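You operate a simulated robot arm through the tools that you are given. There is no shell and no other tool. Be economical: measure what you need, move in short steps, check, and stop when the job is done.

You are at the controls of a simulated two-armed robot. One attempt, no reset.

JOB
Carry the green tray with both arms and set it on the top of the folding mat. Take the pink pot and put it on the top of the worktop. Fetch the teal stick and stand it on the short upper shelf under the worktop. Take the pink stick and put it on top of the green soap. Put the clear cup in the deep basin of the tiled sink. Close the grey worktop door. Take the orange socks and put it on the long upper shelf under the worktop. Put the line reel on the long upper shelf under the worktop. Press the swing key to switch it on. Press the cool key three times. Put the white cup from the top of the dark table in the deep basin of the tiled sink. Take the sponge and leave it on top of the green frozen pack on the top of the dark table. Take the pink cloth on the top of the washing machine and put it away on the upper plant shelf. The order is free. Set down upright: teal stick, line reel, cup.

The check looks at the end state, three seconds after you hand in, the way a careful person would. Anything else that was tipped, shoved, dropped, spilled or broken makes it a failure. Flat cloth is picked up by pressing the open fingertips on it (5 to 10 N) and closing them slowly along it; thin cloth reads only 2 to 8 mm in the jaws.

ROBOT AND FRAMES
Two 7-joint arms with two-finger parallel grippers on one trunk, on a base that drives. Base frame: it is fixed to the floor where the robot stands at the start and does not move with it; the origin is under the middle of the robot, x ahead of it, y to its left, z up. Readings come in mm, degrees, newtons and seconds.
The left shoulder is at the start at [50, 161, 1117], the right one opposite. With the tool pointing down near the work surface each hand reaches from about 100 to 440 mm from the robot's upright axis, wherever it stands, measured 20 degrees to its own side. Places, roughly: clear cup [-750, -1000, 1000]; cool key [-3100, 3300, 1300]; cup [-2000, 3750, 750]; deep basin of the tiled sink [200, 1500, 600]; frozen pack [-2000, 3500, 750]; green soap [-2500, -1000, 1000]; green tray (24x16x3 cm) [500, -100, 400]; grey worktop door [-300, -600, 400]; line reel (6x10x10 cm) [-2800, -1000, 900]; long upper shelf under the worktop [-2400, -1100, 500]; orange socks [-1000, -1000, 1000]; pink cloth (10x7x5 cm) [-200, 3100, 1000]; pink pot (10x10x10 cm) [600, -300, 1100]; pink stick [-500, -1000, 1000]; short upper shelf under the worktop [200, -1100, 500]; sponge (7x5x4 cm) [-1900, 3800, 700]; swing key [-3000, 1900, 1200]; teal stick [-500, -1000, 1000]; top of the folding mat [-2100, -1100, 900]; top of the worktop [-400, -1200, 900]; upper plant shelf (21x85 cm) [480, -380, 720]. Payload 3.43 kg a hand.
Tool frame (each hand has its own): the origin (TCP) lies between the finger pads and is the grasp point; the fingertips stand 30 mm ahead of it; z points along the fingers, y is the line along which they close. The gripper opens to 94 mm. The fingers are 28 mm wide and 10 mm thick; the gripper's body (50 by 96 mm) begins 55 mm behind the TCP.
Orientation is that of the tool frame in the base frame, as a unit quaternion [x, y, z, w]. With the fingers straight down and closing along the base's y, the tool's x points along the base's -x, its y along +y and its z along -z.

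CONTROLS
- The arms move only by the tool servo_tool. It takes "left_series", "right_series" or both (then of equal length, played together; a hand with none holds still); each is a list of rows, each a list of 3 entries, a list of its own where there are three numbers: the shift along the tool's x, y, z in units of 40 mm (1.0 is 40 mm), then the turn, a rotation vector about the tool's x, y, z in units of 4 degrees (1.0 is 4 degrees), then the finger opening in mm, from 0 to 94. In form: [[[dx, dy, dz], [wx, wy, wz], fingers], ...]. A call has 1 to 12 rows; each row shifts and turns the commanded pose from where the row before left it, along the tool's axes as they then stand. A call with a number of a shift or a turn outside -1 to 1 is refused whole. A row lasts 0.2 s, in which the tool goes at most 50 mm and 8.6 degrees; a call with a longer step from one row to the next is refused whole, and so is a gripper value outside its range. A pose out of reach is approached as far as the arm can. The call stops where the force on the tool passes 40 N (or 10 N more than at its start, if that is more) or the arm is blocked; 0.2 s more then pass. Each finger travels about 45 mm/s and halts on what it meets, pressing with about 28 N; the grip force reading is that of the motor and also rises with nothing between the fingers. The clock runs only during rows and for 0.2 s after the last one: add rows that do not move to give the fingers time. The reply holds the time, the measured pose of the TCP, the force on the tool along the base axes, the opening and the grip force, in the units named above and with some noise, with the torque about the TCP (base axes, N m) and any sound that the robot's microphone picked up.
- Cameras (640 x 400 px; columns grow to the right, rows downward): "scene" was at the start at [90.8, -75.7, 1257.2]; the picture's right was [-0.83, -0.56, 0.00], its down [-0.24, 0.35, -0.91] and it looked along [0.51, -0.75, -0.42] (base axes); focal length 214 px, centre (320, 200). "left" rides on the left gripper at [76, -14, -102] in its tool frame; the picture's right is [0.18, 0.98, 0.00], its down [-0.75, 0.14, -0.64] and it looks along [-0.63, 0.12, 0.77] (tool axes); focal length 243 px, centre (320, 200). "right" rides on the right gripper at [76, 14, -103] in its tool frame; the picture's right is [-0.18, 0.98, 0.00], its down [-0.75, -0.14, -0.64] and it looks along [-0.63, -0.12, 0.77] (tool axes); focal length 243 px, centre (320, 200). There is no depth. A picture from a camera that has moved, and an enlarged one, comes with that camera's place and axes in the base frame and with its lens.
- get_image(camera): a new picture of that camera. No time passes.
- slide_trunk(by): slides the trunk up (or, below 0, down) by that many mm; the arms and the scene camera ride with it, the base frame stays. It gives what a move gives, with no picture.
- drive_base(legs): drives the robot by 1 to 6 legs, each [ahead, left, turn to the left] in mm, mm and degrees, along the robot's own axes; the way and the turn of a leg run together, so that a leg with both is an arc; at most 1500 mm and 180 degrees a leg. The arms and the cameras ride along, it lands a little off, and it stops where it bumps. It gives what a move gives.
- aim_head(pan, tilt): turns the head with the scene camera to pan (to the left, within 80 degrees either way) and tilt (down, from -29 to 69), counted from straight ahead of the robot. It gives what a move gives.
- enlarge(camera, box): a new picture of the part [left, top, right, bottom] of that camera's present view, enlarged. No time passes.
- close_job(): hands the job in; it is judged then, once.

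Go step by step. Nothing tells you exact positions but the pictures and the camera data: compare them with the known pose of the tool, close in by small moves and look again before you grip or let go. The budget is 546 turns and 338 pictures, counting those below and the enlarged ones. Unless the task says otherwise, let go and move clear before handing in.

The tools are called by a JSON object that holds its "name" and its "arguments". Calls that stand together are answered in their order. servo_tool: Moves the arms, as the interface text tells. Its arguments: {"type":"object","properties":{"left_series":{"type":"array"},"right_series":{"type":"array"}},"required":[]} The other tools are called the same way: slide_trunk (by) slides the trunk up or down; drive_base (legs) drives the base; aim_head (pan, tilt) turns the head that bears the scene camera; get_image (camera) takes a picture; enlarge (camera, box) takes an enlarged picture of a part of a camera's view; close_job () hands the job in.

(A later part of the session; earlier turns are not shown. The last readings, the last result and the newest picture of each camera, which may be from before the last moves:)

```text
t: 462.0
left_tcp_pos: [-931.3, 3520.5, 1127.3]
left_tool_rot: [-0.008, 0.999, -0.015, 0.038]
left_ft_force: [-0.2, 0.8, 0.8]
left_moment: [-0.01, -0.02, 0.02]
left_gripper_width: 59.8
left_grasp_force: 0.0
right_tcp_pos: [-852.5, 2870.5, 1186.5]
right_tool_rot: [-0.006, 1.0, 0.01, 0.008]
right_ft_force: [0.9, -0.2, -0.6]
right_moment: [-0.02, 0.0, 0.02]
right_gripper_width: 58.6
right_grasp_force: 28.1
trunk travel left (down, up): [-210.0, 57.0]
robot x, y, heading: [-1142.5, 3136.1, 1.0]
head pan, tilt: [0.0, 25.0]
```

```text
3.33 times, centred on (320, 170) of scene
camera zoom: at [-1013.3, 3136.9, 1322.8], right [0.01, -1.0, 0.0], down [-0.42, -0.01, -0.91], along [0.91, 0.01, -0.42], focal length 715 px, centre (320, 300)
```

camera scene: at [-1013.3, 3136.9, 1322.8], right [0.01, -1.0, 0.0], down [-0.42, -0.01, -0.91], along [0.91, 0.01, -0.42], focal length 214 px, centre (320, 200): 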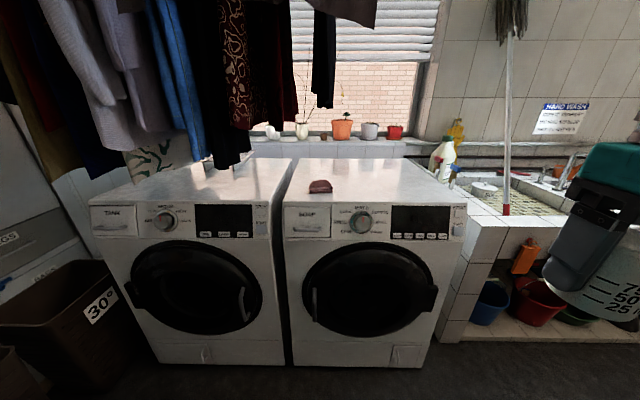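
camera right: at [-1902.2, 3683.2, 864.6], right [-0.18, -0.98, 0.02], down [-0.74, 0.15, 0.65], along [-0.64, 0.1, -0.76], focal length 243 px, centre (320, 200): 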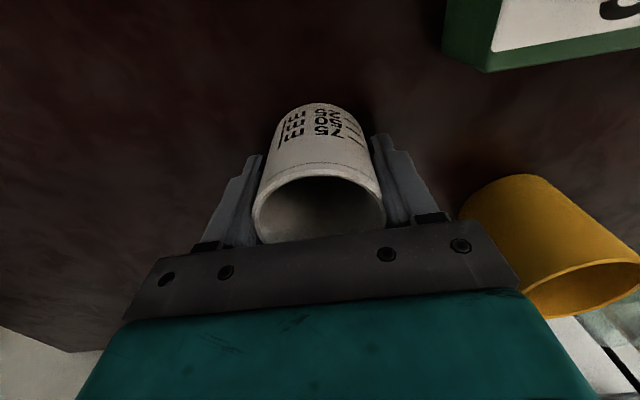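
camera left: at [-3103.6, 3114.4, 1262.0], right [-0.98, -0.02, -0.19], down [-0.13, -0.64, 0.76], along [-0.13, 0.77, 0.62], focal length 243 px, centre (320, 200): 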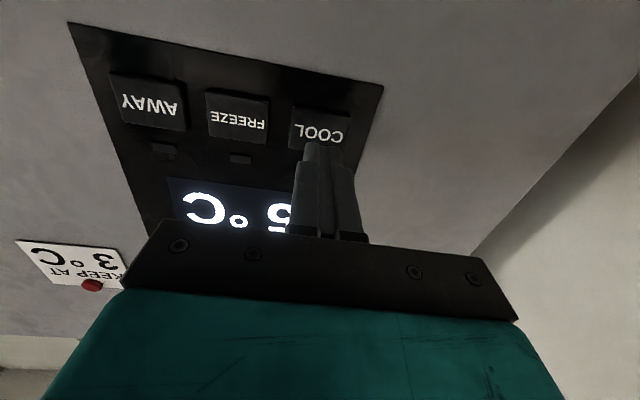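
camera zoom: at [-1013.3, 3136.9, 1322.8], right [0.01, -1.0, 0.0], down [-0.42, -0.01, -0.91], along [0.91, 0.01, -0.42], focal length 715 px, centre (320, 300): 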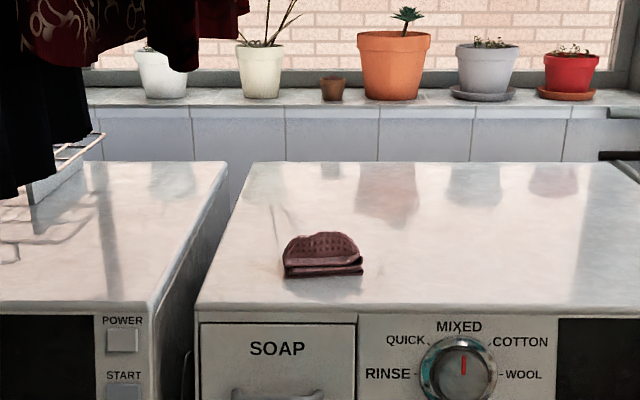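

The folded cloth is at about (-220,3142) on the machine top (z≈990). It's 10 cm across y, so I turn the left hand 90° to grip along x, extending it first.

{"name": "servo_tool", "arguments": {"left_series": [[[-0.9, 0, 0], [0, 0.6, -1], 60], [[-0.9, 0, 0], [0, 0.5, -1], 60], [[0, 0, 0], [0, 0, -1], 60], [[0, 0, 0], [0, 0, -1], 60], [[0, 0, 0], [0, 0, -1], 60], [[0, 0, 0], [0, 0, -1], 60], [[0, 0, 0], [0, 0, -1], 60], [[0, 0, 0], [0, 0, -1], 60], [[0, 0, 0], [0, 0, -1], 60], [[0, 0, 0], [0, 0, -1], 60], [[0, 0, 0], [0, 0, -1], 60], [[0, 0, 0], [0, 0, -1], 60]]}}

{"name": "servo_tool", "arguments": {"left_series": [[[0, 0, 0], [0, 0, -1], 90], [[0, 0, 0], [0, 0, -1], 90], [[0, 0, 0], [0, 0, -1], 90], [[0, 0, 0], [0, 0, -1], 90], [[0, 0, 0], [0, 0, -1], 90], [[0, 0, 0], [0, 0, -1], 90], [[0, 0, 0], [0, 0, -1], 90], [[0, 0, 0], [0, 0, -1], 90], [[0, 0, 0], [0, 0, -1], 90], [[0, 0, 0], [0, 0, -1], 90], [[0, 0, 0], [0, 0, -0.5], 90]]}}

{"name": "drive_base", "arguments": {"legs": [[0, -210, -1], [300, 0, 0]]}}

{"name": "get_image", "arguments": {"camera": "left"}}

{"name": "get_image", "arguments": {"camera": "scene"}}

```text
t: 464.6
left_tcp_pos: [-859.4, 3523.4, 1129.6]
left_tool_rot: [-0.415, 0.91, -0.016, -0.008]
left_ft_force: [0.2, 0.0, 0.1]
left_moment: [0.0, 0.03, 0.02]
left_gripper_width: 60.1
left_grasp_force: 0.1
right_tcp_pos: [-854.0, 2871.4, 1185.0]
right_tool_rot: [-0.005, 1.0, 0.009, 0.007]
right_ft_force: [-0.3, -0.3, -0.7]
right_moment: [0.02, -0.04, -0.01]
right_gripper_width: 58.5
right_grasp_force: 28.2
trunk travel left (down, up): [-210.0, 57.0]
robot x, y, heading: [-1141.9, 3135.5, 0.7]
head pan, tilt: [0.0, 25.0]
```

```text
t: 467.0
left_tcp_pos: [-859.5, 3523.5, 1130.4]
left_tool_rot: [0.714, -0.7, 0.011, 0.013]
left_ft_force: [-0.1, 0.4, 0.4]
left_moment: [-0.03, 0.01, 0.0]
left_gripper_width: 90.2
left_grasp_force: 0.0
right_tcp_pos: [-852.4, 2871.0, 1186.2]
right_tool_rot: [-0.006, 1.0, 0.01, 0.006]
right_ft_force: [0.1, 0.2, -1.1]
right_moment: [-0.04, -0.01, -0.01]
right_gripper_width: 58.6
right_grasp_force: 28.3
trunk travel left (down, up): [-210.0, 57.0]
robot x, y, heading: [-1148.5, 3135.6, 0.8]
head pan, tilt: [0.0, 25.0]
```

```text
t: 470.4
left_tcp_pos: [-544.4, 3306.1, 1130.4]
left_tool_rot: [-0.704, 0.71, -0.011, -0.014]
left_ft_force: [0.4, -0.2, 0.0]
left_moment: [-0.01, 0.0, -0.02]
left_gripper_width: 89.9
left_grasp_force: 0.1
right_tcp_pos: [-552.2, 2653.6, 1185.1]
right_tool_rot: [0.006, 1.0, 0.01, 0.007]
right_ft_force: [0.0, -0.3, -0.6]
right_moment: [0.01, 0.03, -0.02]
right_gripper_width: 58.6
right_grasp_force: 27.8
trunk travel left (down, up): [-210.0, 57.0]
robot x, y, heading: [-842.3, 2928.0, -0.5]
head pan, tilt: [0.0, 25.0]
```

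```text
139 pictures are left
camera left: at [-531.4, 3233.7, 1234.8], right [-0.98, -0.18, 0.01], down [-0.13, 0.78, 0.62], along [-0.12, 0.6, -0.79], focal length 243 px, centre (320, 200)
```

left: 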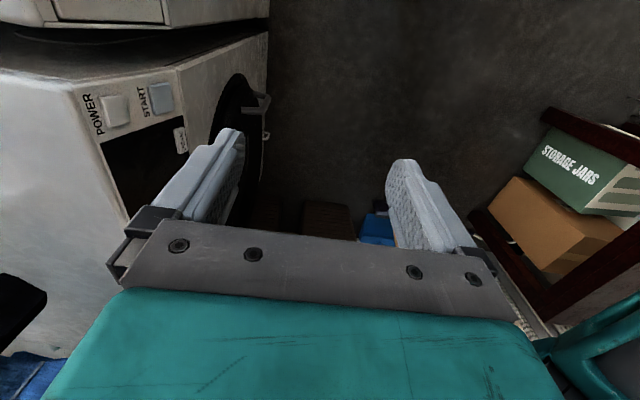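

```text
138 pictures are left
camera scene: at [-707.0, 2923.2, 1322.7], right [-0.01, -1.0, 0.0], down [-0.42, 0.0, -0.91], along [0.91, -0.01, -0.42], focal length 214 px, centre (320, 200)
```

scene: 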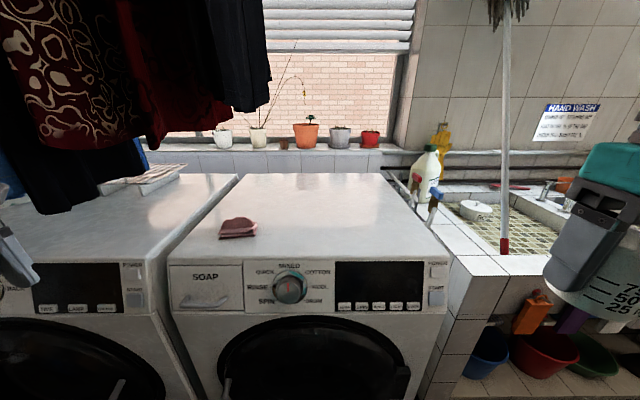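

Cloth centre triangulates to (-202,3142,1005); a hanging jacket ends at z≈1300 above it. I bring the hand in low.

{"name": "servo_tool", "arguments": {"left_series": [[[1, 0, 0], [0, 0, 0], 90], [[1, 0, 0], [0, 0, 0], 90], [[1, 0, 0], [0, 0, 0], 90], [[1, 0, 0], [0, 0, 0], 90], [[0, -0.9, 0.2], [0, 0, 0], 90], [[0, -0.9, 0.2], [0, 0, 0], 90], [[0, -0.9, 0], [0, 0, 0], 90], [[0, -0.9, 0], [0, 0, 0], 90], [[0, 0, 0], [0, 0, 0], 90]]}}

{"name": "drive_base", "arguments": {"legs": [[180, 0, 0]]}}

{"name": "get_image", "arguments": {"camera": "left"}}

{"name": "get_image", "arguments": {"camera": "scene"}}

```text
t: 472.4
left_tcp_pos: [-402.8, 3144.2, 1120.8]
left_tool_rot: [-0.705, 0.709, -0.012, -0.012]
left_ft_force: [-0.2, 0.0, -0.2]
left_moment: [0.03, 0.01, -0.02]
left_gripper_width: 89.8
left_grasp_force: 0.0
right_tcp_pos: [-552.6, 2652.6, 1185.6]
right_tool_rot: [0.006, 1.0, 0.009, 0.007]
right_ft_force: [0.3, -0.1, -0.1]
right_moment: [-0.01, 0.02, 0.02]
right_gripper_width: 58.6
right_grasp_force: 28.4
trunk travel left (down, up): [-210.0, 57.0]
robot x, y, heading: [-839.0, 2921.4, -0.4]
head pan, tilt: [0.0, 25.0]
```

```text
t: 473.7
left_tcp_pos: [-283.2, 3145.2, 1121.4]
left_tool_rot: [-0.707, 0.707, -0.013, -0.014]
left_ft_force: [0.3, 1.5, -1.0]
left_moment: [0.01, 0.03, 0.01]
left_gripper_width: 90.3
left_grasp_force: 0.0
right_tcp_pos: [-431.6, 2653.9, 1185.7]
right_tool_rot: [0.005, 1.0, 0.009, 0.006]
right_ft_force: [0.1, -0.2, -0.8]
right_moment: [0.01, -0.01, 0.01]
right_gripper_width: 58.6
right_grasp_force: 27.8
trunk travel left (down, up): [-210.0, 57.0]
robot x, y, heading: [-721.4, 2923.9, -0.1]
head pan, tilt: [0.0, 25.0]
stopped in leg 1: the robot was blocked; the commanded pose is now the measured one
```

```text
137 pictures are left
camera left: at [-269.1, 3072.7, 1225.0], right [-0.98, -0.18, 0.01], down [-0.14, 0.78, 0.61], along [-0.12, 0.6, -0.79], focal length 243 px, centre (320, 200)
```

left: 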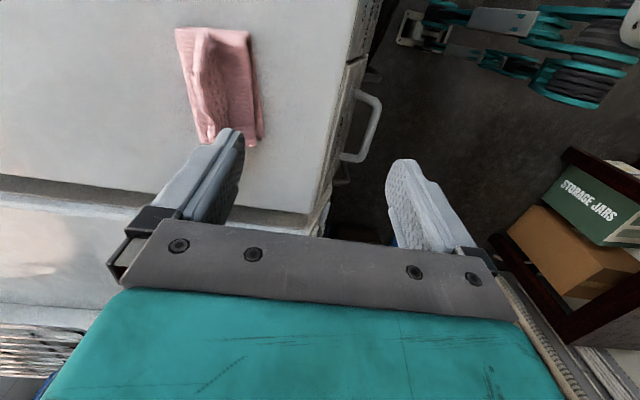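

```text
136 pictures are left
camera scene: at [-586.4, 2922.6, 1322.9], right [0.0, -1.0, 0.0], down [-0.42, 0.0, -0.91], along [0.91, 0.0, -0.42], focal length 214 px, centre (320, 200)
```

scene: 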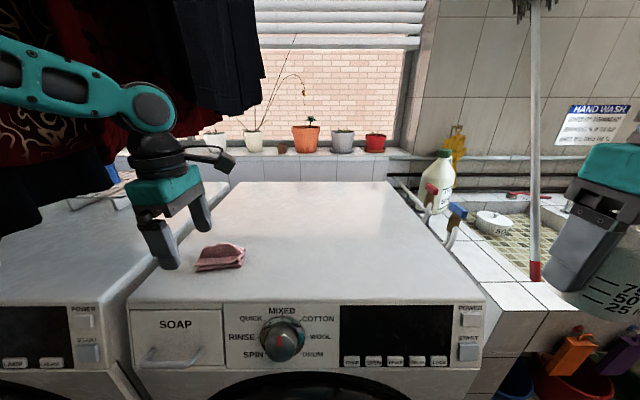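

{"name": "drive_base", "arguments": {"legs": [[-12, 0, 0]]}}

{"name": "servo_tool", "arguments": {"left_series": [[[0.1, -0.8, 0], [0, 0, 0], 92], [[0.1, -0.8, 0], [0, 0, 0], 92], [[0, -0.7, 0], [0, 0, 0], 92], [[0, 0, 0.8], [0, 0, 0], 92], [[0, 0, 0], [0, 0, 0], 92]]}}

{"name": "get_image", "arguments": {"camera": "left"}}

{"name": "get_image", "arguments": {"camera": "scene"}}

```text
t: 474.5
left_tcp_pos: [-296.1, 3145.5, 1120.3]
left_tool_rot: [-0.706, 0.708, -0.012, -0.013]
left_ft_force: [-1.0, -0.3, 0.1]
left_moment: [0.0, 0.01, -0.02]
left_gripper_width: 90.2
left_grasp_force: 0.0
right_tcp_pos: [-442.6, 2653.6, 1184.7]
right_tool_rot: [0.004, 1.0, 0.009, 0.007]
right_ft_force: [-0.4, 0.1, -0.3]
right_moment: [-0.01, -0.05, 0.02]
right_gripper_width: 58.7
right_grasp_force: 27.6
trunk travel left (down, up): [-210.0, 57.0]
robot x, y, heading: [-727.6, 2925.5, -0.2]
head pan, tilt: [0.0, 25.0]
```

```text
t: 475.9
left_tcp_pos: [-269.5, 3135.0, 1130.3]
left_tool_rot: [-0.694, 0.719, -0.038, 0.004]
left_ft_force: [-0.6, -0.4, -0.3]
left_moment: [0.02, -0.01, 0.03]
left_gripper_width: 92.2
left_grasp_force: 0.0
right_tcp_pos: [-494.2, 2663.6, 1196.7]
right_tool_rot: [-0.003, 1.0, 0.007, 0.025]
right_ft_force: [-0.2, 0.3, -0.7]
right_moment: [0.04, -0.02, 0.01]
right_gripper_width: 58.5
right_grasp_force: 27.9
trunk travel left (down, up): [-210.0, 57.0]
robot x, y, heading: [-749.8, 2926.2, 0.8]
head pan, tilt: [0.0, 25.0]
stopped in row 5 (left hand): the arm was blocked; the commanded pose is now the measured one
```

```text
135 pictures are left
camera left: at [-264.9, 3064.2, 1234.1], right [-0.99, -0.15, -0.05], down [-0.15, 0.79, 0.6], along [-0.05, 0.6, -0.8], focal length 243 px, centre (320, 200)
```

left: 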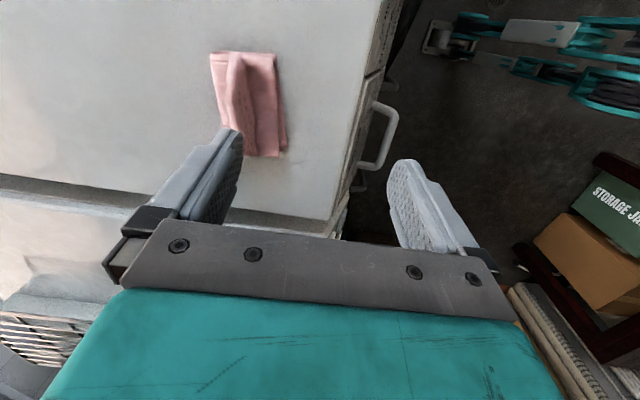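

```text
134 pictures are left
camera scene: at [-659.4, 2929.4, 1326.6], right [0.01, -1.0, 0.0], down [-0.39, -0.01, -0.92], along [0.92, 0.01, -0.39], focal length 214 px, centre (320, 200)
```

scene: 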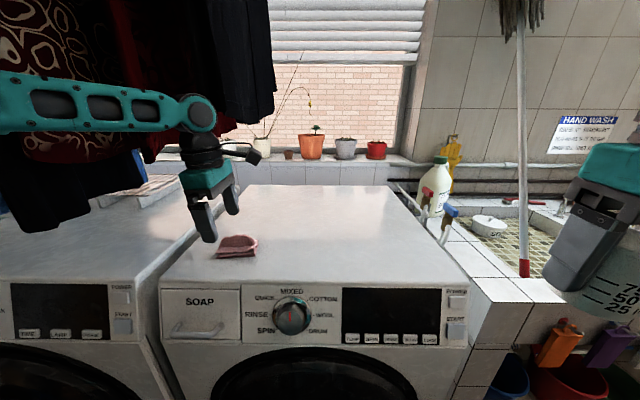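

The left forearm pressed against the hanging clothes. Back off, shift the robot to the right so the arm reaches in from the side, clear of the garments.

{"name": "servo_tool", "arguments": {"left_series": [[[0, 0.6, 0], [0, 0, 0], 92], [[0, 0.9, 0], [0, 0, 0], 92], [[0, 0.9, 0], [0, 0, 0], 92], [[0, 0, 0], [0, 0, 0], 92]]}}

{"name": "drive_base", "arguments": {"legs": [[-60, 0, 0], [0, -205, 0]]}}

{"name": "get_image", "arguments": {"camera": "scene"}}

```text
t: 476.9
left_tcp_pos: [-320.8, 3135.6, 1099.8]
left_tool_rot: [-0.699, 0.715, -0.02, -0.009]
left_ft_force: [-0.2, 0.6, 0.2]
left_moment: [0.0, 0.0, -0.02]
left_gripper_width: 92.1
left_grasp_force: 0.1
right_tcp_pos: [-457.3, 2654.7, 1185.3]
right_tool_rot: [0.001, 1.0, 0.009, 0.006]
right_ft_force: [-0.4, -0.1, -0.9]
right_moment: [-0.04, 0.0, 0.03]
right_gripper_width: 58.3
right_grasp_force: 28.4
trunk travel left (down, up): [-210.0, 57.0]
robot x, y, heading: [-746.3, 2924.1, 0.3]
head pan, tilt: [0.0, 25.0]
```

```text
t: 479.1
left_tcp_pos: [-381.4, 2931.2, 1100.8]
left_tool_rot: [-0.699, 0.715, -0.019, -0.009]
left_ft_force: [-0.1, 0.2, -0.7]
left_moment: [0.06, 0.02, -0.02]
left_gripper_width: 92.0
left_grasp_force: 0.0
right_tcp_pos: [-517.4, 2449.7, 1185.5]
right_tool_rot: [0.0, 1.0, 0.01, 0.006]
right_ft_force: [0.0, 0.2, -1.4]
right_moment: [0.04, -0.02, 0.02]
right_gripper_width: 58.6
right_grasp_force: 28.0
trunk travel left (down, up): [-210.0, 57.0]
robot x, y, heading: [-809.9, 2719.6, 0.3]
head pan, tilt: [0.0, 25.0]
```

```text
133 pictures are left
camera scene: at [-675.4, 2717.0, 1322.8], right [0.01, -1.0, 0.0], down [-0.42, 0.0, -0.91], along [0.91, 0.01, -0.42], focal length 214 px, centre (320, 200)
```

scene: 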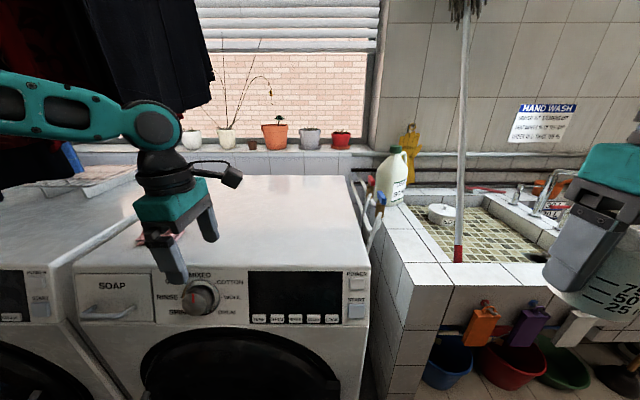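

{"name": "drive_base", "arguments": {"legs": [[72, 0, 0]]}}

{"name": "servo_tool", "arguments": {"left_series": [[[-0.86, -0.43, 0], [0, 0, 0], 92], [[-0.86, -0.43, 0], [0, 0, 0], 92], [[-0.86, -0.43, 0], [0, 0, 0], 92], [[-0.86, -0.43, 0], [0, 0, 0], 92], [[-0.86, -0.43, 0], [0, 0, 0], 92], [[-0.86, -0.43, 0], [0, 0, 0], 92], [[0, 0, 0], [0, 0, 0], 92]]}}

{"name": "get_image", "arguments": {"camera": "left"}}

{"name": "get_image", "arguments": {"camera": "scene"}}

```text
t: 480.1
left_tcp_pos: [-310.2, 2931.5, 1101.7]
left_tool_rot: [-0.701, 0.713, -0.02, -0.01]
left_ft_force: [0.5, 0.4, 0.5]
left_moment: [-0.01, 0.01, 0.02]
left_gripper_width: 92.4
left_grasp_force: 0.1
right_tcp_pos: [-445.0, 2451.4, 1185.6]
right_tool_rot: [-0.001, 1.0, 0.01, 0.006]
right_ft_force: [-0.1, 0.1, -1.2]
right_moment: [-0.03, 0.01, -0.02]
right_gripper_width: 58.3
right_grasp_force: 28.1
trunk travel left (down, up): [-210.0, 57.0]
robot x, y, heading: [-734.4, 2717.7, 0.3]
head pan, tilt: [0.0, 25.0]
```

```text
t: 481.6
left_tcp_pos: [-235.4, 3064.9, 1093.9]
left_tool_rot: [-0.639, 0.769, 0.006, -0.028]
left_ft_force: [-0.4, 0.3, -1.0]
left_moment: [-0.01, 0.02, 0.01]
left_gripper_width: 91.9
left_grasp_force: 0.0
right_tcp_pos: [-460.9, 2435.7, 1186.5]
right_tool_rot: [0.0, 1.0, 0.017, 0.013]
right_ft_force: [-0.1, -0.7, -0.8]
right_moment: [0.06, 0.0, 0.01]
right_gripper_width: 58.6
right_grasp_force: 27.9
trunk travel left (down, up): [-210.0, 57.0]
robot x, y, heading: [-738.4, 2714.5, 0.1]
head pan, tilt: [0.0, 25.0]
stopped in row 7 (left hand): the arm was blocked; the commanded pose is now the measured one
```

```text
132 pictures are left
camera left: at [-231.7, 2990.1, 1197.1], right [-1.0, 0.0, 0.05], down [0.03, 0.78, 0.62], along [-0.04, 0.62, -0.78], focal length 243 px, centre (320, 200)
```

left: 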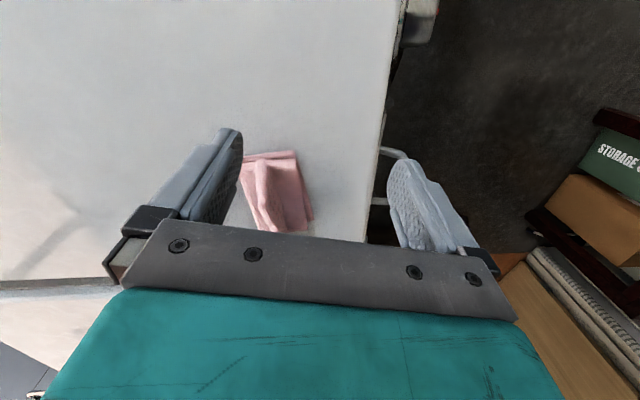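

```text
131 pictures are left
camera scene: at [-621.1, 2701.1, 1325.2], right [0.01, -1.0, -0.01], down [-0.41, 0.01, -0.91], along [0.91, 0.01, -0.41], focal length 214 px, centre (320, 200)
```

scene: 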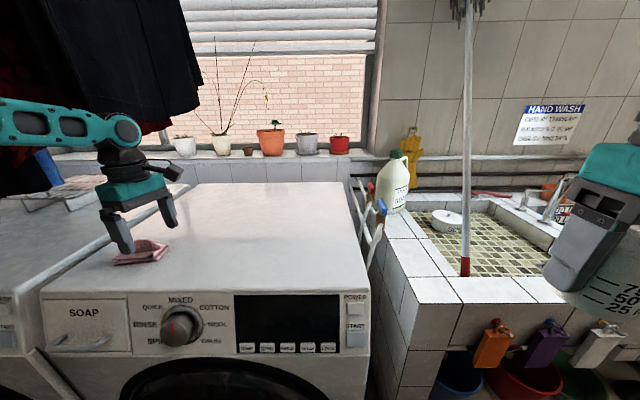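

The left forearm always comes in from the garment side. Better: first put the white cup in the sink, then take the cloth with the right hand. Retract the left arm.

{"name": "servo_tool", "arguments": {"left_series": [[[0.6, 0.4, 0], [0, 0, 0], 60], [[0.8, 0.6, 0], [0, 0, 0], 60], [[0.8, 0.6, 0], [0, 0, 0], 60], [[0.8, 0.6, 0], [0, 0, 0], 60], [[0.6, 0.6, 0], [0, 0, 0], 60], [[0, 0, 0], [0, 0, 0], 60]]}}

{"name": "drive_base", "arguments": {"legs": [[40, 0, 0]]}}

{"name": "get_image", "arguments": {"camera": "scene"}}

```text
t: 483.0
left_tcp_pos: [-361.8, 2966.3, 1090.6]
left_tool_rot: [-0.648, 0.76, 0.005, -0.041]
left_ft_force: [0.3, 0.4, -0.2]
left_moment: [0.01, 0.0, -0.01]
left_gripper_width: 60.1
left_grasp_force: 0.1
right_tcp_pos: [-448.3, 2448.8, 1185.0]
right_tool_rot: [-0.001, 1.0, 0.01, 0.007]
right_ft_force: [0.6, -0.7, -1.1]
right_moment: [0.0, 0.03, -0.02]
right_gripper_width: 58.8
right_grasp_force: 27.9
trunk travel left (down, up): [-210.0, 57.0]
robot x, y, heading: [-734.9, 2714.9, 0.5]
head pan, tilt: [0.0, 25.0]
```

```text
t: 484.0
left_tcp_pos: [-338.6, 2966.2, 1090.5]
left_tool_rot: [-0.649, 0.759, 0.005, -0.041]
left_ft_force: [-0.2, -0.5, -0.3]
left_moment: [0.01, -0.02, 0.0]
left_gripper_width: 59.9
left_grasp_force: 0.0
right_tcp_pos: [-424.8, 2448.4, 1185.8]
right_tool_rot: [0.0, 1.0, 0.01, 0.007]
right_ft_force: [0.4, 0.3, -1.3]
right_moment: [0.0, -0.02, 0.0]
right_gripper_width: 58.6
right_grasp_force: 28.0
trunk travel left (down, up): [-210.0, 57.0]
robot x, y, heading: [-712.4, 2716.9, 0.1]
head pan, tilt: [0.0, 25.0]
stopped in leg 1: the robot was blocked; the commanded pose is now the measured one
```

```text
130 pictures are left
camera scene: at [-585.2, 2716.2, 1323.1], right [0.01, -1.0, 0.0], down [-0.42, 0.0, -0.91], along [0.91, 0.01, -0.42], focal length 214 px, centre (320, 200)
```

scene: 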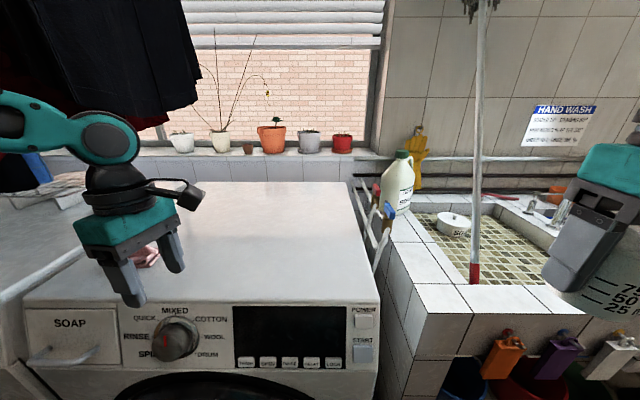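

I rotate the right hand 90° (camera to the side, for the basin) and raise the left hand, then go back along the counter.

{"name": "servo_tool", "arguments": {"right_series": [[[0, 0, 0], [0, 0, 1], 48], [[0, 0, 0], [0, 0, 1], 48], [[0, 0, 0], [0, 0, 1], 48], [[0, 0, 0], [0, 0, 1], 48], [[0, 0, 0], [0, 0, 1], 48], [[0, 0, 0], [0, 0, 1], 48], [[0, 0, 0], [0, 0, 1], 48], [[0, 0, 0], [0, 0, 1], 48], [[0, 0, 0], [0, 0, 1], 48], [[0, 0, 0], [0, 0, 1], 48], [[0, 0, 0], [0, 0, 1], 48], [[0, 0, 0], [0, 0, 1], 48]], "left_series": [[[0, 0, -0.8], [0, 0, 0], 60], [[0, 0, -0.8], [0, 0, 0], 60], [[0, 0, -0.8], [0, 0, 0], 60], [[0, 0, -0.8], [0, 0, 0], 60], [[0, 0, -0.8], [0, 0, 0], 60], [[0, 0, 0], [0, 0, 0], 60], [[0, 0, 0], [0, 0, 0], 60], [[0, 0, 0], [0, 0, 0], 60], [[0, 0, 0], [0, 0, 0], 60], [[0, 0, 0], [0, 0, 0], 60], [[0, 0, 0], [0, 0, 0], 60], [[0, 0, 0], [0, 0, 0], 60]]}}

{"name": "servo_tool", "arguments": {"right_series": [[[0, 0, 0], [0, 0, 1], 48], [[0, 0, 0], [0, 0, 1], 48], [[0, 0, 0], [0, 0, 1], 48], [[0, 0, 0], [0, 0, 1], 48], [[0, 0, 0], [0, 0, 1], 48], [[0, 0, 0], [0, 0, 1], 48], [[0, 0, 0], [0, 0, 1], 48], [[0, 0, 0], [0, 0, 1], 48], [[0, 0, 0], [0, 0, 1], 48], [[0, 0, 0], [0, 0, 1], 48], [[0, 0, 0], [0, 0, 0.5], 48]]}}

{"name": "drive_base", "arguments": {"legs": [[-10, 0, 0], [0, -600, 0], [70, 0, 0], [0, -300, 0]]}}

{"name": "get_image", "arguments": {"camera": "scene"}}

```text
t: 486.6
left_tcp_pos: [-327.9, 2971.7, 1249.2]
left_tool_rot: [-0.649, 0.76, 0.006, -0.042]
left_ft_force: [-0.2, 0.2, -0.2]
left_moment: [-0.01, -0.05, 0.01]
left_gripper_width: 59.9
left_grasp_force: 0.0
right_tcp_pos: [-424.7, 2449.5, 1186.2]
right_tool_rot: [0.406, 0.914, 0.011, 0.0]
right_ft_force: [-0.1, 0.1, -0.6]
right_moment: [-0.01, 0.0, 0.0]
right_gripper_width: 58.5
right_grasp_force: 28.7
trunk travel left (down, up): [-210.0, 57.0]
robot x, y, heading: [-711.0, 2716.0, 0.6]
head pan, tilt: [0.0, 25.0]
```

```text
t: 489.0
left_tcp_pos: [-327.6, 2971.5, 1248.8]
left_tool_rot: [-0.648, 0.76, 0.007, -0.042]
left_ft_force: [0.9, 0.8, 1.2]
left_moment: [0.02, 0.04, 0.0]
left_gripper_width: 59.8
left_grasp_force: 0.1
right_tcp_pos: [-425.6, 2450.4, 1185.8]
right_tool_rot: [0.707, 0.707, 0.011, -0.003]
right_ft_force: [0.0, 0.1, -0.2]
right_moment: [-0.01, 0.01, -0.02]
right_gripper_width: 58.3
right_grasp_force: 27.3
trunk travel left (down, up): [-210.0, 57.0]
robot x, y, heading: [-713.1, 2717.8, 0.7]
head pan, tilt: [0.0, 25.0]
```

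```text
t: 495.0
left_tcp_pos: [-260.0, 2066.8, 1249.9]
left_tool_rot: [-0.647, 0.762, 0.007, -0.041]
left_ft_force: [-0.2, 0.8, 0.3]
left_moment: [-0.02, -0.02, 0.01]
left_gripper_width: 59.9
left_grasp_force: 0.0
right_tcp_pos: [-359.3, 1546.4, 1186.2]
right_tool_rot: [0.708, 0.707, 0.012, -0.004]
right_ft_force: [-0.1, 0.4, -0.9]
right_moment: [0.0, -0.02, 0.0]
right_gripper_width: 58.7
right_grasp_force: 27.9
trunk travel left (down, up): [-210.0, 57.0]
robot x, y, heading: [-646.8, 1812.6, 0.1]
head pan, tilt: [0.0, 25.0]
```

```text
129 pictures are left
camera scene: at [-517.2, 1812.4, 1322.8], right [0.0, -1.0, 0.0], down [-0.42, 0.0, -0.91], along [0.91, 0.0, -0.42], focal length 214 px, centre (320, 200)
```

scene: 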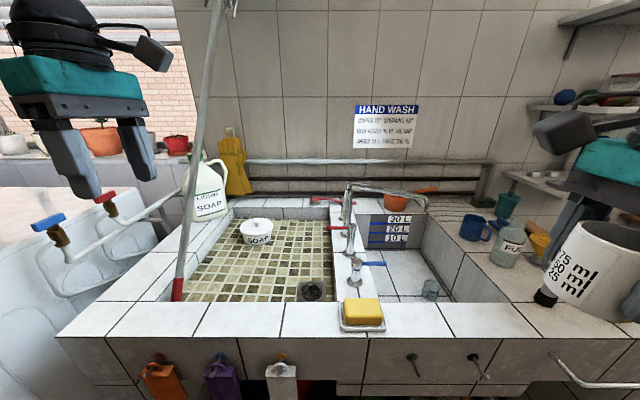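

{"name": "drive_base", "arguments": {"legs": [[0, -106, 0], [110, 0, 0]]}}

{"name": "servo_tool", "arguments": {"right_series": [[[0, 0.9, 0], [0, 0, 0], 48], [[0, 0.9, 0], [0, 0, 0], 48], [[0, 0.9, 0], [0, 0, 0], 48], [[0, 0.9, 0], [0, 0, 0], 48], [[0, 0.9, 0], [0, 0, 0], 48], [[0, 0.9, 0], [0, 0, 0], 48], [[0, 0, 0], [0, 0, 0], 48]]}}

{"name": "aim_head", "arguments": {"pan": -20, "tilt": 45}}

{"name": "get_image", "arguments": {"camera": "scene"}}

{"name": "get_image", "arguments": {"camera": "right"}}

```text
t: 497.0
left_tcp_pos: [-147.5, 1963.5, 1249.3]
left_tool_rot: [-0.648, 0.761, 0.006, -0.042]
left_ft_force: [0.2, 0.2, -0.8]
left_moment: [-0.01, 0.04, -0.01]
left_gripper_width: 60.0
left_grasp_force: 0.2
right_tcp_pos: [-247.4, 1442.0, 1185.5]
right_tool_rot: [0.708, 0.706, 0.011, -0.003]
right_ft_force: [0.0, 0.1, -0.4]
right_moment: [-0.03, 0.03, 0.02]
right_gripper_width: 58.1
right_grasp_force: 28.0
trunk travel left (down, up): [-210.0, 57.0]
robot x, y, heading: [-539.9, 1704.8, 0.4]
head pan, tilt: [0.0, 25.0]
```

```text
t: 498.6
left_tcp_pos: [-148.6, 1962.5, 1248.8]
left_tool_rot: [-0.648, 0.761, 0.006, -0.042]
left_ft_force: [-0.3, -0.4, 0.0]
left_moment: [-0.02, 0.01, 0.03]
left_gripper_width: 59.9
left_grasp_force: 0.0
right_tcp_pos: [-31.8, 1442.2, 1186.9]
right_tool_rot: [0.708, 0.707, 0.01, -0.002]
right_ft_force: [-0.1, 0.4, -0.8]
right_moment: [0.02, 0.04, 0.01]
right_gripper_width: 58.2
right_grasp_force: 27.9
trunk travel left (down, up): [-210.0, 57.0]
robot x, y, heading: [-540.8, 1704.1, 0.2]
head pan, tilt: [0.0, 25.0]
```

```text
t: 499.4
left_tcp_pos: [-147.6, 1962.2, 1247.8]
left_tool_rot: [-0.648, 0.761, 0.006, -0.042]
left_ft_force: [-0.3, 0.2, 0.6]
left_moment: [-0.03, 0.0, 0.01]
left_gripper_width: 60.1
left_grasp_force: 0.0
right_tcp_pos: [-31.4, 1441.1, 1187.2]
right_tool_rot: [0.708, 0.706, 0.012, -0.002]
right_ft_force: [0.3, -1.1, 0.3]
right_moment: [-0.01, -0.03, 0.0]
right_gripper_width: 58.3
right_grasp_force: 27.9
trunk travel left (down, up): [-210.0, 57.0]
robot x, y, heading: [-536.2, 1708.2, 0.1]
head pan, tilt: [-20.0, 45.0]
```

```text
128 pictures are left
camera scene: at [-421.4, 1680.8, 1292.3], right [-0.34, -0.94, 0.0], down [-0.67, 0.24, -0.71], along [0.67, -0.24, -0.71], focal length 214 px, centre (320, 200)
```

scene: 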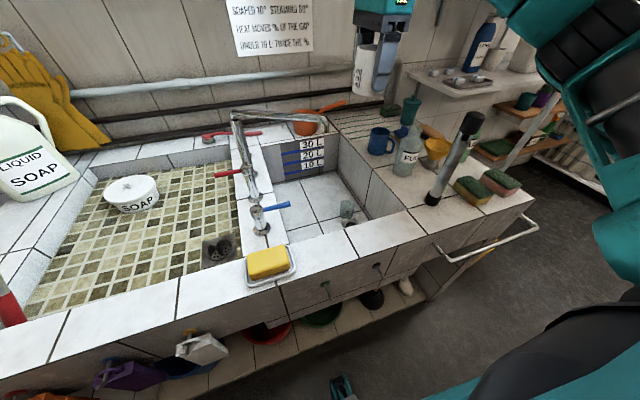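

```text
127 pictures are left
camera right: at [-20.1, 1516.6, 1292.3], right [0.98, -0.19, 0.01], down [-0.15, -0.77, 0.63], along [-0.11, -0.62, -0.78], focal length 243 px, centre (320, 200)
```

right: 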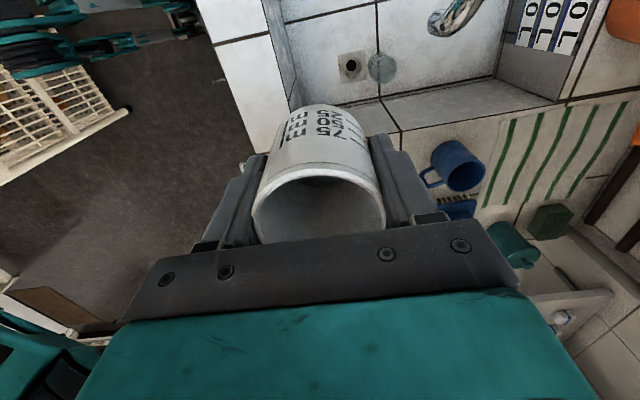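

Position is good; shift 8 mm forward, then lower with the trunk and arm.

{"name": "servo_tool", "arguments": {"right_series": [[[0, 0.2, 0], [0, 0, 0], 48], [[0, 0, 0], [0, 0, 0], 48]]}}

{"name": "slide_trunk", "arguments": {"by": -205}}

{"name": "servo_tool", "arguments": {"right_series": [[[0, 0, 0.9], [0, 0, 0], 48], [[0, 0, 0.9], [0, 0, 0], 48], [[0, 0, 0.9], [0, 0, 0], 48], [[0, 0, 0.9], [0, 0, 0], 48], [[0, 0, 0], [0, 0, 0], 48]]}}

{"name": "get_image", "arguments": {"camera": "right"}}

{"name": "get_image", "arguments": {"camera": "scene"}}

```text
t: 500.0
left_tcp_pos: [-148.5, 1963.0, 1248.4]
left_tool_rot: [-0.648, 0.76, 0.006, -0.042]
left_ft_force: [0.7, 0.1, -0.8]
left_moment: [0.02, -0.02, -0.01]
left_gripper_width: 60.0
left_grasp_force: 0.1
right_tcp_pos: [-24.6, 1441.4, 1188.0]
right_tool_rot: [0.708, 0.706, 0.011, -0.003]
right_ft_force: [0.1, -0.3, -0.1]
right_moment: [0.02, -0.04, -0.01]
right_gripper_width: 58.5
right_grasp_force: 27.7
trunk travel left (down, up): [-210.0, 57.0]
robot x, y, heading: [-538.9, 1709.7, 0.1]
head pan, tilt: [-20.0, 45.0]
```

```text
t: 502.2
left_tcp_pos: [-148.6, 1963.0, 1043.8]
left_tool_rot: [-0.648, 0.76, 0.007, -0.042]
left_ft_force: [0.1, -0.4, -0.1]
left_moment: [-0.01, -0.01, 0.0]
left_gripper_width: 60.3
left_grasp_force: 0.0
right_tcp_pos: [-24.4, 1441.8, 982.9]
right_tool_rot: [0.708, 0.706, 0.011, -0.002]
right_ft_force: [0.2, 0.2, -1.0]
right_moment: [-0.01, -0.02, 0.01]
right_gripper_width: 58.8
right_grasp_force: 28.2
trunk travel left (down, up): [-5.0, 262.0]
robot x, y, heading: [-536.1, 1706.7, -0.0]
head pan, tilt: [-20.0, 45.0]
```

```text
t: 503.4
left_tcp_pos: [-147.6, 1963.3, 1043.6]
left_tool_rot: [-0.647, 0.761, 0.007, -0.041]
left_ft_force: [0.0, 0.0, -0.3]
left_moment: [-0.02, 0.05, 0.0]
left_gripper_width: 60.2
left_grasp_force: 0.1
right_tcp_pos: [-21.3, 1445.1, 840.5]
right_tool_rot: [0.707, 0.707, 0.011, -0.002]
right_ft_force: [-0.1, 0.3, -1.2]
right_moment: [-0.01, -0.02, -0.01]
right_gripper_width: 58.6
right_grasp_force: 27.9
trunk travel left (down, up): [-5.0, 262.0]
robot x, y, heading: [-538.5, 1709.2, 0.3]
head pan, tilt: [-20.0, 45.0]
```

```text
126 pictures are left
camera right: at [-9.6, 1519.9, 944.7], right [0.98, -0.18, 0.01], down [-0.15, -0.77, 0.62], along [-0.11, -0.62, -0.78], focal length 243 px, centre (320, 200)
```

right: 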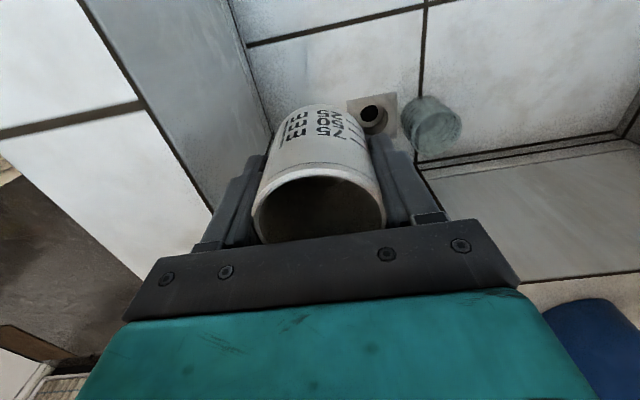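

```text
125 pictures are left
camera scene: at [-421.4, 1680.7, 1087.2], right [-0.34, -0.94, 0.0], down [-0.67, 0.24, -0.71], along [0.67, -0.24, -0.71], focal length 214 px, centre (320, 200)
```

scene: 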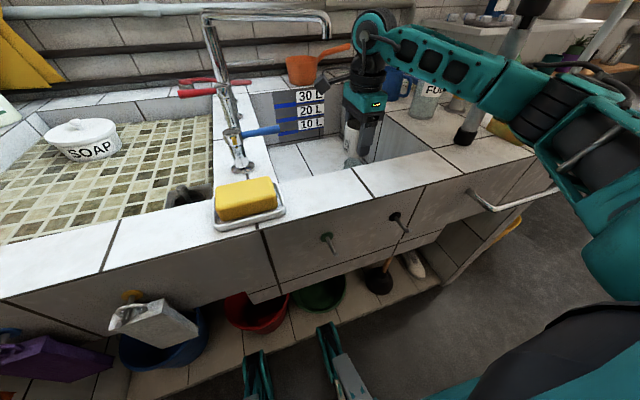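

{"name": "enlarge", "arguments": {"camera": "scene", "box": [320, 0, 640, 200]}}

{"name": "aim_head", "arguments": {"pan": -50, "tilt": 25}}

{"name": "get_image", "arguments": {"camera": "scene"}}

```text
2.00 times, centred on (480, 100) of scene
camera zoom: at [-421.4, 1680.7, 1087.2], right [-0.34, -0.94, 0.0], down [-0.67, 0.24, -0.71], along [0.67, -0.24, -0.71], focal length 429 px, centre (0, 400)
```

zoom: 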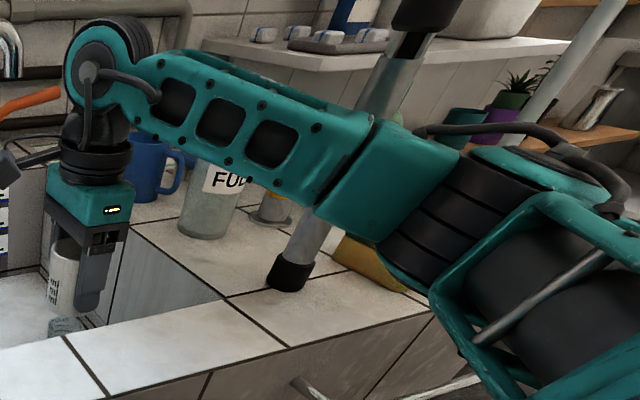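

```text
t: 504.4
left_tcp_pos: [-146.8, 1964.4, 1044.2]
left_tool_rot: [-0.648, 0.761, 0.006, -0.041]
left_ft_force: [-1.1, 0.7, -0.2]
left_moment: [-0.01, 0.0, 0.0]
left_gripper_width: 60.0
left_grasp_force: 0.1
right_tcp_pos: [-22.4, 1445.4, 840.8]
right_tool_rot: [0.708, 0.706, 0.011, -0.002]
right_ft_force: [0.5, 0.8, -0.8]
right_moment: [0.0, -0.02, 0.0]
right_gripper_width: 58.5
right_grasp_force: 28.3
trunk travel left (down, up): [-5.0, 262.0]
robot x, y, heading: [-536.3, 1708.0, 0.1]
head pan, tilt: [-50.0, 25.0]
```

```text
123 pictures are left
camera scene: at [-438.4, 1637.9, 1117.8], right [-0.76, -0.65, 0.0], down [-0.27, 0.32, -0.91], along [0.59, -0.69, -0.42], focal length 214 px, centre (320, 200)
```

scene: 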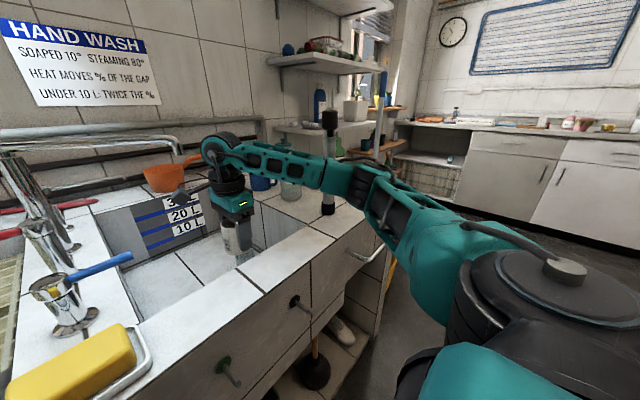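

The forearm is clear of the bottles (at y>1350). Continue lowering in steps.

{"name": "servo_tool", "arguments": {"right_series": [[[0, 0, 0.9], [0, 0, 0], 48], [[0, 0, 0.9], [0, 0, 0], 48], [[0, 0, 0.9], [0, 0, 0], 48], [[0, 0, 0], [0, 0, 0], 48]]}}

{"name": "get_image", "arguments": {"camera": "scene"}}

{"name": "get_image", "arguments": {"camera": "right"}}

```text
t: 505.4
left_tcp_pos: [-147.5, 1962.6, 1043.7]
left_tool_rot: [-0.647, 0.761, 0.006, -0.041]
left_ft_force: [0.1, -0.4, 0.3]
left_moment: [0.03, -0.01, 0.0]
left_gripper_width: 60.1
left_grasp_force: 0.1
right_tcp_pos: [-23.0, 1446.8, 730.2]
right_tool_rot: [0.708, 0.707, 0.012, -0.002]
right_ft_force: [0.2, 0.1, 0.0]
right_moment: [0.01, -0.02, 0.01]
right_gripper_width: 58.7
right_grasp_force: 28.1
trunk travel left (down, up): [-5.0, 262.0]
robot x, y, heading: [-539.3, 1708.1, 0.0]
head pan, tilt: [-50.0, 25.0]
```

```text
122 pictures are left
camera scene: at [-438.4, 1637.8, 1117.8], right [-0.76, -0.65, 0.0], down [-0.27, 0.32, -0.91], along [0.59, -0.69, -0.42], focal length 214 px, centre (320, 200)
```

scene: 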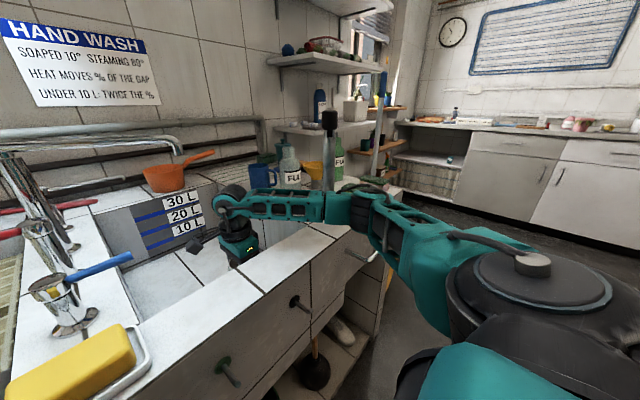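

```text
121 pictures are left
camera right: at [-10.4, 1522.0, 834.8], right [0.98, -0.19, 0.01], down [-0.15, -0.77, 0.63], along [-0.11, -0.62, -0.78], focal length 243 px, centre (320, 200)
```

right: 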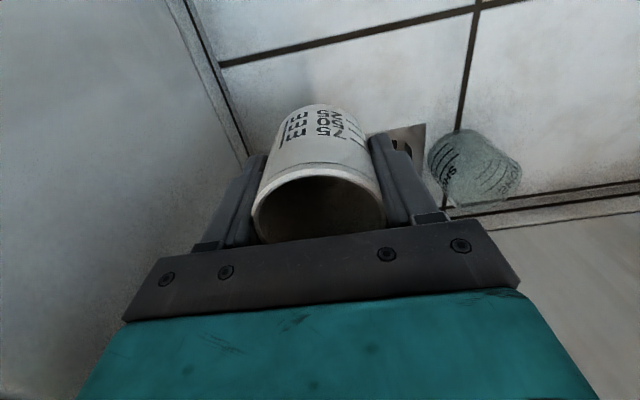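

{"name": "servo_tool", "arguments": {"right_series": [[[0, 0, 0.5], [0, 0, 0], 48], [[0, 0, 0.5], [0, 0, 0], 48], [[0, 0, 0], [0, 0, 0], 48]]}}

{"name": "get_image", "arguments": {"camera": "scene"}}

```text
t: 506.1
left_tcp_pos: [-149.5, 1963.5, 1043.5]
left_tool_rot: [-0.647, 0.761, 0.006, -0.042]
left_ft_force: [0.6, 0.0, 0.4]
left_moment: [-0.04, -0.02, 0.0]
left_gripper_width: 59.9
left_grasp_force: 0.1
right_tcp_pos: [-21.6, 1447.6, 690.8]
right_tool_rot: [0.708, 0.706, 0.01, -0.003]
right_ft_force: [-0.3, 0.2, -0.6]
right_moment: [0.01, -0.03, 0.03]
right_gripper_width: 58.5
right_grasp_force: 28.1
trunk travel left (down, up): [-5.0, 262.0]
robot x, y, heading: [-537.1, 1706.0, 0.4]
head pan, tilt: [-50.0, 25.0]
```

```text
120 pictures are left
camera scene: at [-438.5, 1637.9, 1117.8], right [-0.76, -0.65, 0.0], down [-0.27, 0.32, -0.91], along [0.59, -0.69, -0.42], focal length 214 px, centre (320, 200)
```

scene: 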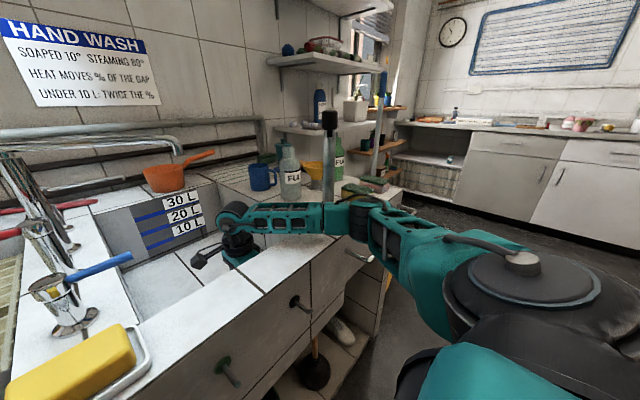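

The forearm is close to the counter; raising the trunk while reaching down further gives it a steeper slope.

{"name": "slide_trunk", "arguments": {"by": 110}}

{"name": "servo_tool", "arguments": {"right_series": [[[0, 0, 0.9], [0, 0, 0], 48], [[0, 0, 0.9], [0, 0, 0], 48], [[0, 0, 0.9], [0, 0, 0], 48], [[0, 0, 0], [0, 0, 0], 48]]}}

{"name": "get_image", "arguments": {"camera": "scene"}}

```text
t: 507.6
left_tcp_pos: [-148.1, 1964.4, 1153.0]
left_tool_rot: [-0.648, 0.761, 0.006, -0.042]
left_ft_force: [-0.7, -0.1, -1.2]
left_moment: [0.02, 0.0, -0.04]
left_gripper_width: 59.8
left_grasp_force: 0.0
right_tcp_pos: [-22.1, 1447.9, 799.3]
right_tool_rot: [0.708, 0.706, 0.012, -0.002]
right_ft_force: [0.7, 0.4, -1.2]
right_moment: [0.02, -0.01, 0.0]
right_gripper_width: 58.2
right_grasp_force: 27.8
trunk travel left (down, up): [-115.0, 152.0]
robot x, y, heading: [-537.8, 1706.9, 0.3]
head pan, tilt: [-50.0, 25.0]
```

```text
t: 508.6
left_tcp_pos: [-148.5, 1963.0, 1154.5]
left_tool_rot: [-0.648, 0.761, 0.005, -0.042]
left_ft_force: [0.9, -0.4, 0.4]
left_moment: [-0.04, -0.01, 0.0]
left_gripper_width: 60.1
left_grasp_force: 0.1
right_tcp_pos: [-21.1, 1450.5, 691.3]
right_tool_rot: [0.707, 0.707, 0.012, -0.003]
right_ft_force: [0.4, -1.1, -1.1]
right_moment: [0.0, 0.01, 0.03]
right_gripper_width: 58.4
right_grasp_force: 28.0
trunk travel left (down, up): [-115.0, 152.0]
robot x, y, heading: [-539.7, 1711.3, 0.2]
head pan, tilt: [-50.0, 25.0]
```

```text
119 pictures are left
camera scene: at [-438.5, 1637.9, 1227.8], right [-0.76, -0.65, 0.0], down [-0.27, 0.32, -0.91], along [0.59, -0.69, -0.42], focal length 214 px, centre (320, 200)
```

scene: 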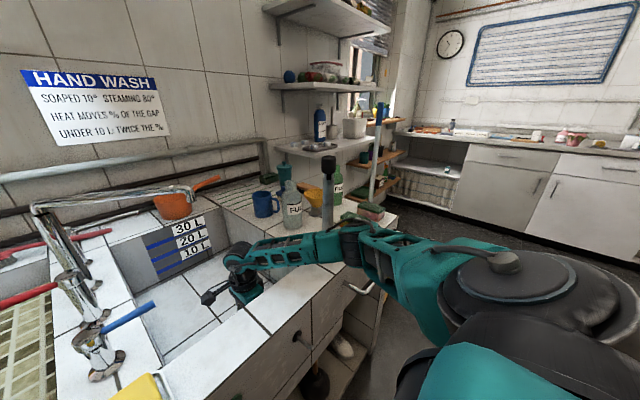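

{"name": "servo_tool", "arguments": {"right_series": [[[0, 0, 0.5], [0, 0, 0], 48], [[0, 0, 0.4], [0, 0, 0], 48], [[0, 0, 0], [0, 0, 0], 48]]}}

{"name": "get_image", "arguments": {"camera": "right"}}

{"name": "get_image", "arguments": {"camera": "scene"}}

```text
t: 509.4
left_tcp_pos: [-147.7, 1963.1, 1152.4]
left_tool_rot: [-0.648, 0.761, 0.006, -0.041]
left_ft_force: [0.8, -0.1, 0.1]
left_moment: [0.01, 0.0, 0.0]
left_gripper_width: 59.8
left_grasp_force: 0.2
right_tcp_pos: [-21.4, 1449.6, 656.7]
right_tool_rot: [0.708, 0.707, 0.012, -0.003]
right_ft_force: [0.8, -0.4, -0.9]
right_moment: [-0.02, 0.0, 0.01]
right_gripper_width: 58.5
right_grasp_force: 28.4
trunk travel left (down, up): [-115.0, 152.0]
robot x, y, heading: [-536.5, 1709.7, 0.4]
head pan, tilt: [-50.0, 25.0]
```

```text
118 pictures are left
camera right: at [-8.5, 1525.0, 761.2], right [0.98, -0.19, 0.01], down [-0.15, -0.77, 0.63], along [-0.11, -0.62, -0.78], focal length 243 px, centre (320, 200)
```

right: 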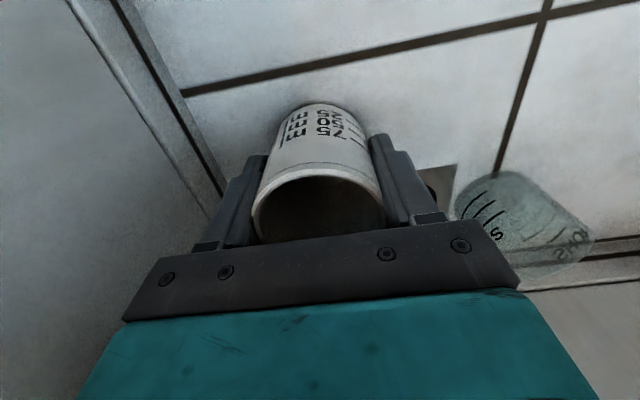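

```text
117 pictures are left
camera scene: at [-438.5, 1637.9, 1227.8], right [-0.76, -0.65, 0.0], down [-0.27, 0.32, -0.91], along [0.59, -0.69, -0.42], focal length 214 px, centre (320, 200)
```

scene: 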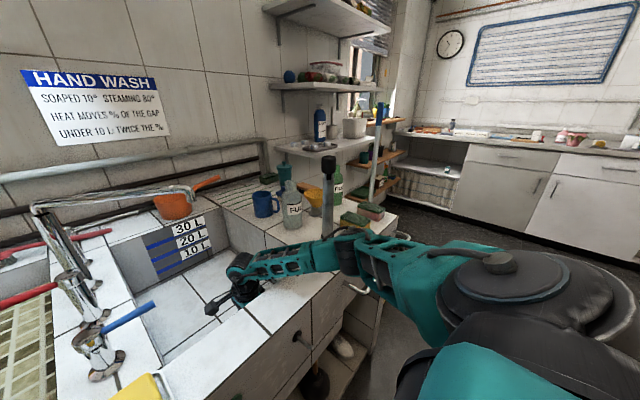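

{"name": "servo_tool", "arguments": {"right_series": [[[0, 0, 0.2], [0, 0, 0], 48], [[0, 0, 0], [0, 0, 0], 48]]}}

{"name": "servo_tool", "arguments": {"right_series": [[[0, 0, 0.1], [0, 0, 0], 48], [[0, 0, 0], [0, 0, 0], 48]]}}

{"name": "servo_tool", "arguments": {"right_series": [[[0, 0, 0.1], [0, 0, 0], 48], [[0, 0, 0], [0, 0, 0], 48]]}}

```text
t: 510.0
left_tcp_pos: [-148.2, 1962.6, 1153.0]
left_tool_rot: [-0.648, 0.761, 0.006, -0.041]
left_ft_force: [-1.2, 0.4, 0.7]
left_moment: [-0.01, -0.01, 0.01]
left_gripper_width: 59.9
left_grasp_force: 0.0
right_tcp_pos: [-18.7, 1450.9, 648.4]
right_tool_rot: [0.707, 0.707, 0.01, -0.002]
right_ft_force: [-0.2, -0.7, -1.9]
right_moment: [0.02, 0.01, 0.01]
right_gripper_width: 58.4
right_grasp_force: 28.3
trunk travel left (down, up): [-115.0, 152.0]
robot x, y, heading: [-537.3, 1708.3, 0.2]
head pan, tilt: [-50.0, 25.0]
```

```text
t: 510.6
left_tcp_pos: [-148.5, 1962.8, 1153.9]
left_tool_rot: [-0.648, 0.761, 0.005, -0.041]
left_ft_force: [0.1, 0.0, 0.3]
left_moment: [-0.01, 0.0, 0.01]
left_gripper_width: 60.1
left_grasp_force: 0.0
right_tcp_pos: [-18.0, 1450.7, 643.5]
right_tool_rot: [0.708, 0.706, 0.011, -0.003]
right_ft_force: [0.0, 0.1, -0.1]
right_moment: [-0.01, 0.0, 0.01]
right_gripper_width: 58.5
right_grasp_force: 28.3
trunk travel left (down, up): [-115.0, 152.0]
robot x, y, heading: [-536.9, 1709.3, 0.3]
head pan, tilt: [-50.0, 25.0]
```

```text
t: 511.2
left_tcp_pos: [-149.0, 1962.7, 1154.4]
left_tool_rot: [-0.647, 0.761, 0.005, -0.04]
left_ft_force: [-0.7, -0.4, 0.1]
left_moment: [0.0, 0.01, -0.02]
left_gripper_width: 59.8
left_grasp_force: 0.1
right_tcp_pos: [-19.4, 1450.5, 642.2]
right_tool_rot: [0.708, 0.706, 0.012, -0.002]
right_ft_force: [-2.7, -0.3, 12.4]
right_moment: [-0.27, 0.29, -0.04]
right_gripper_width: 58.6
right_grasp_force: 28.1
trunk travel left (down, up): [-115.0, 152.0]
robot x, y, heading: [-535.8, 1707.1, 0.3]
head pan, tilt: [-50.0, 25.0]
```

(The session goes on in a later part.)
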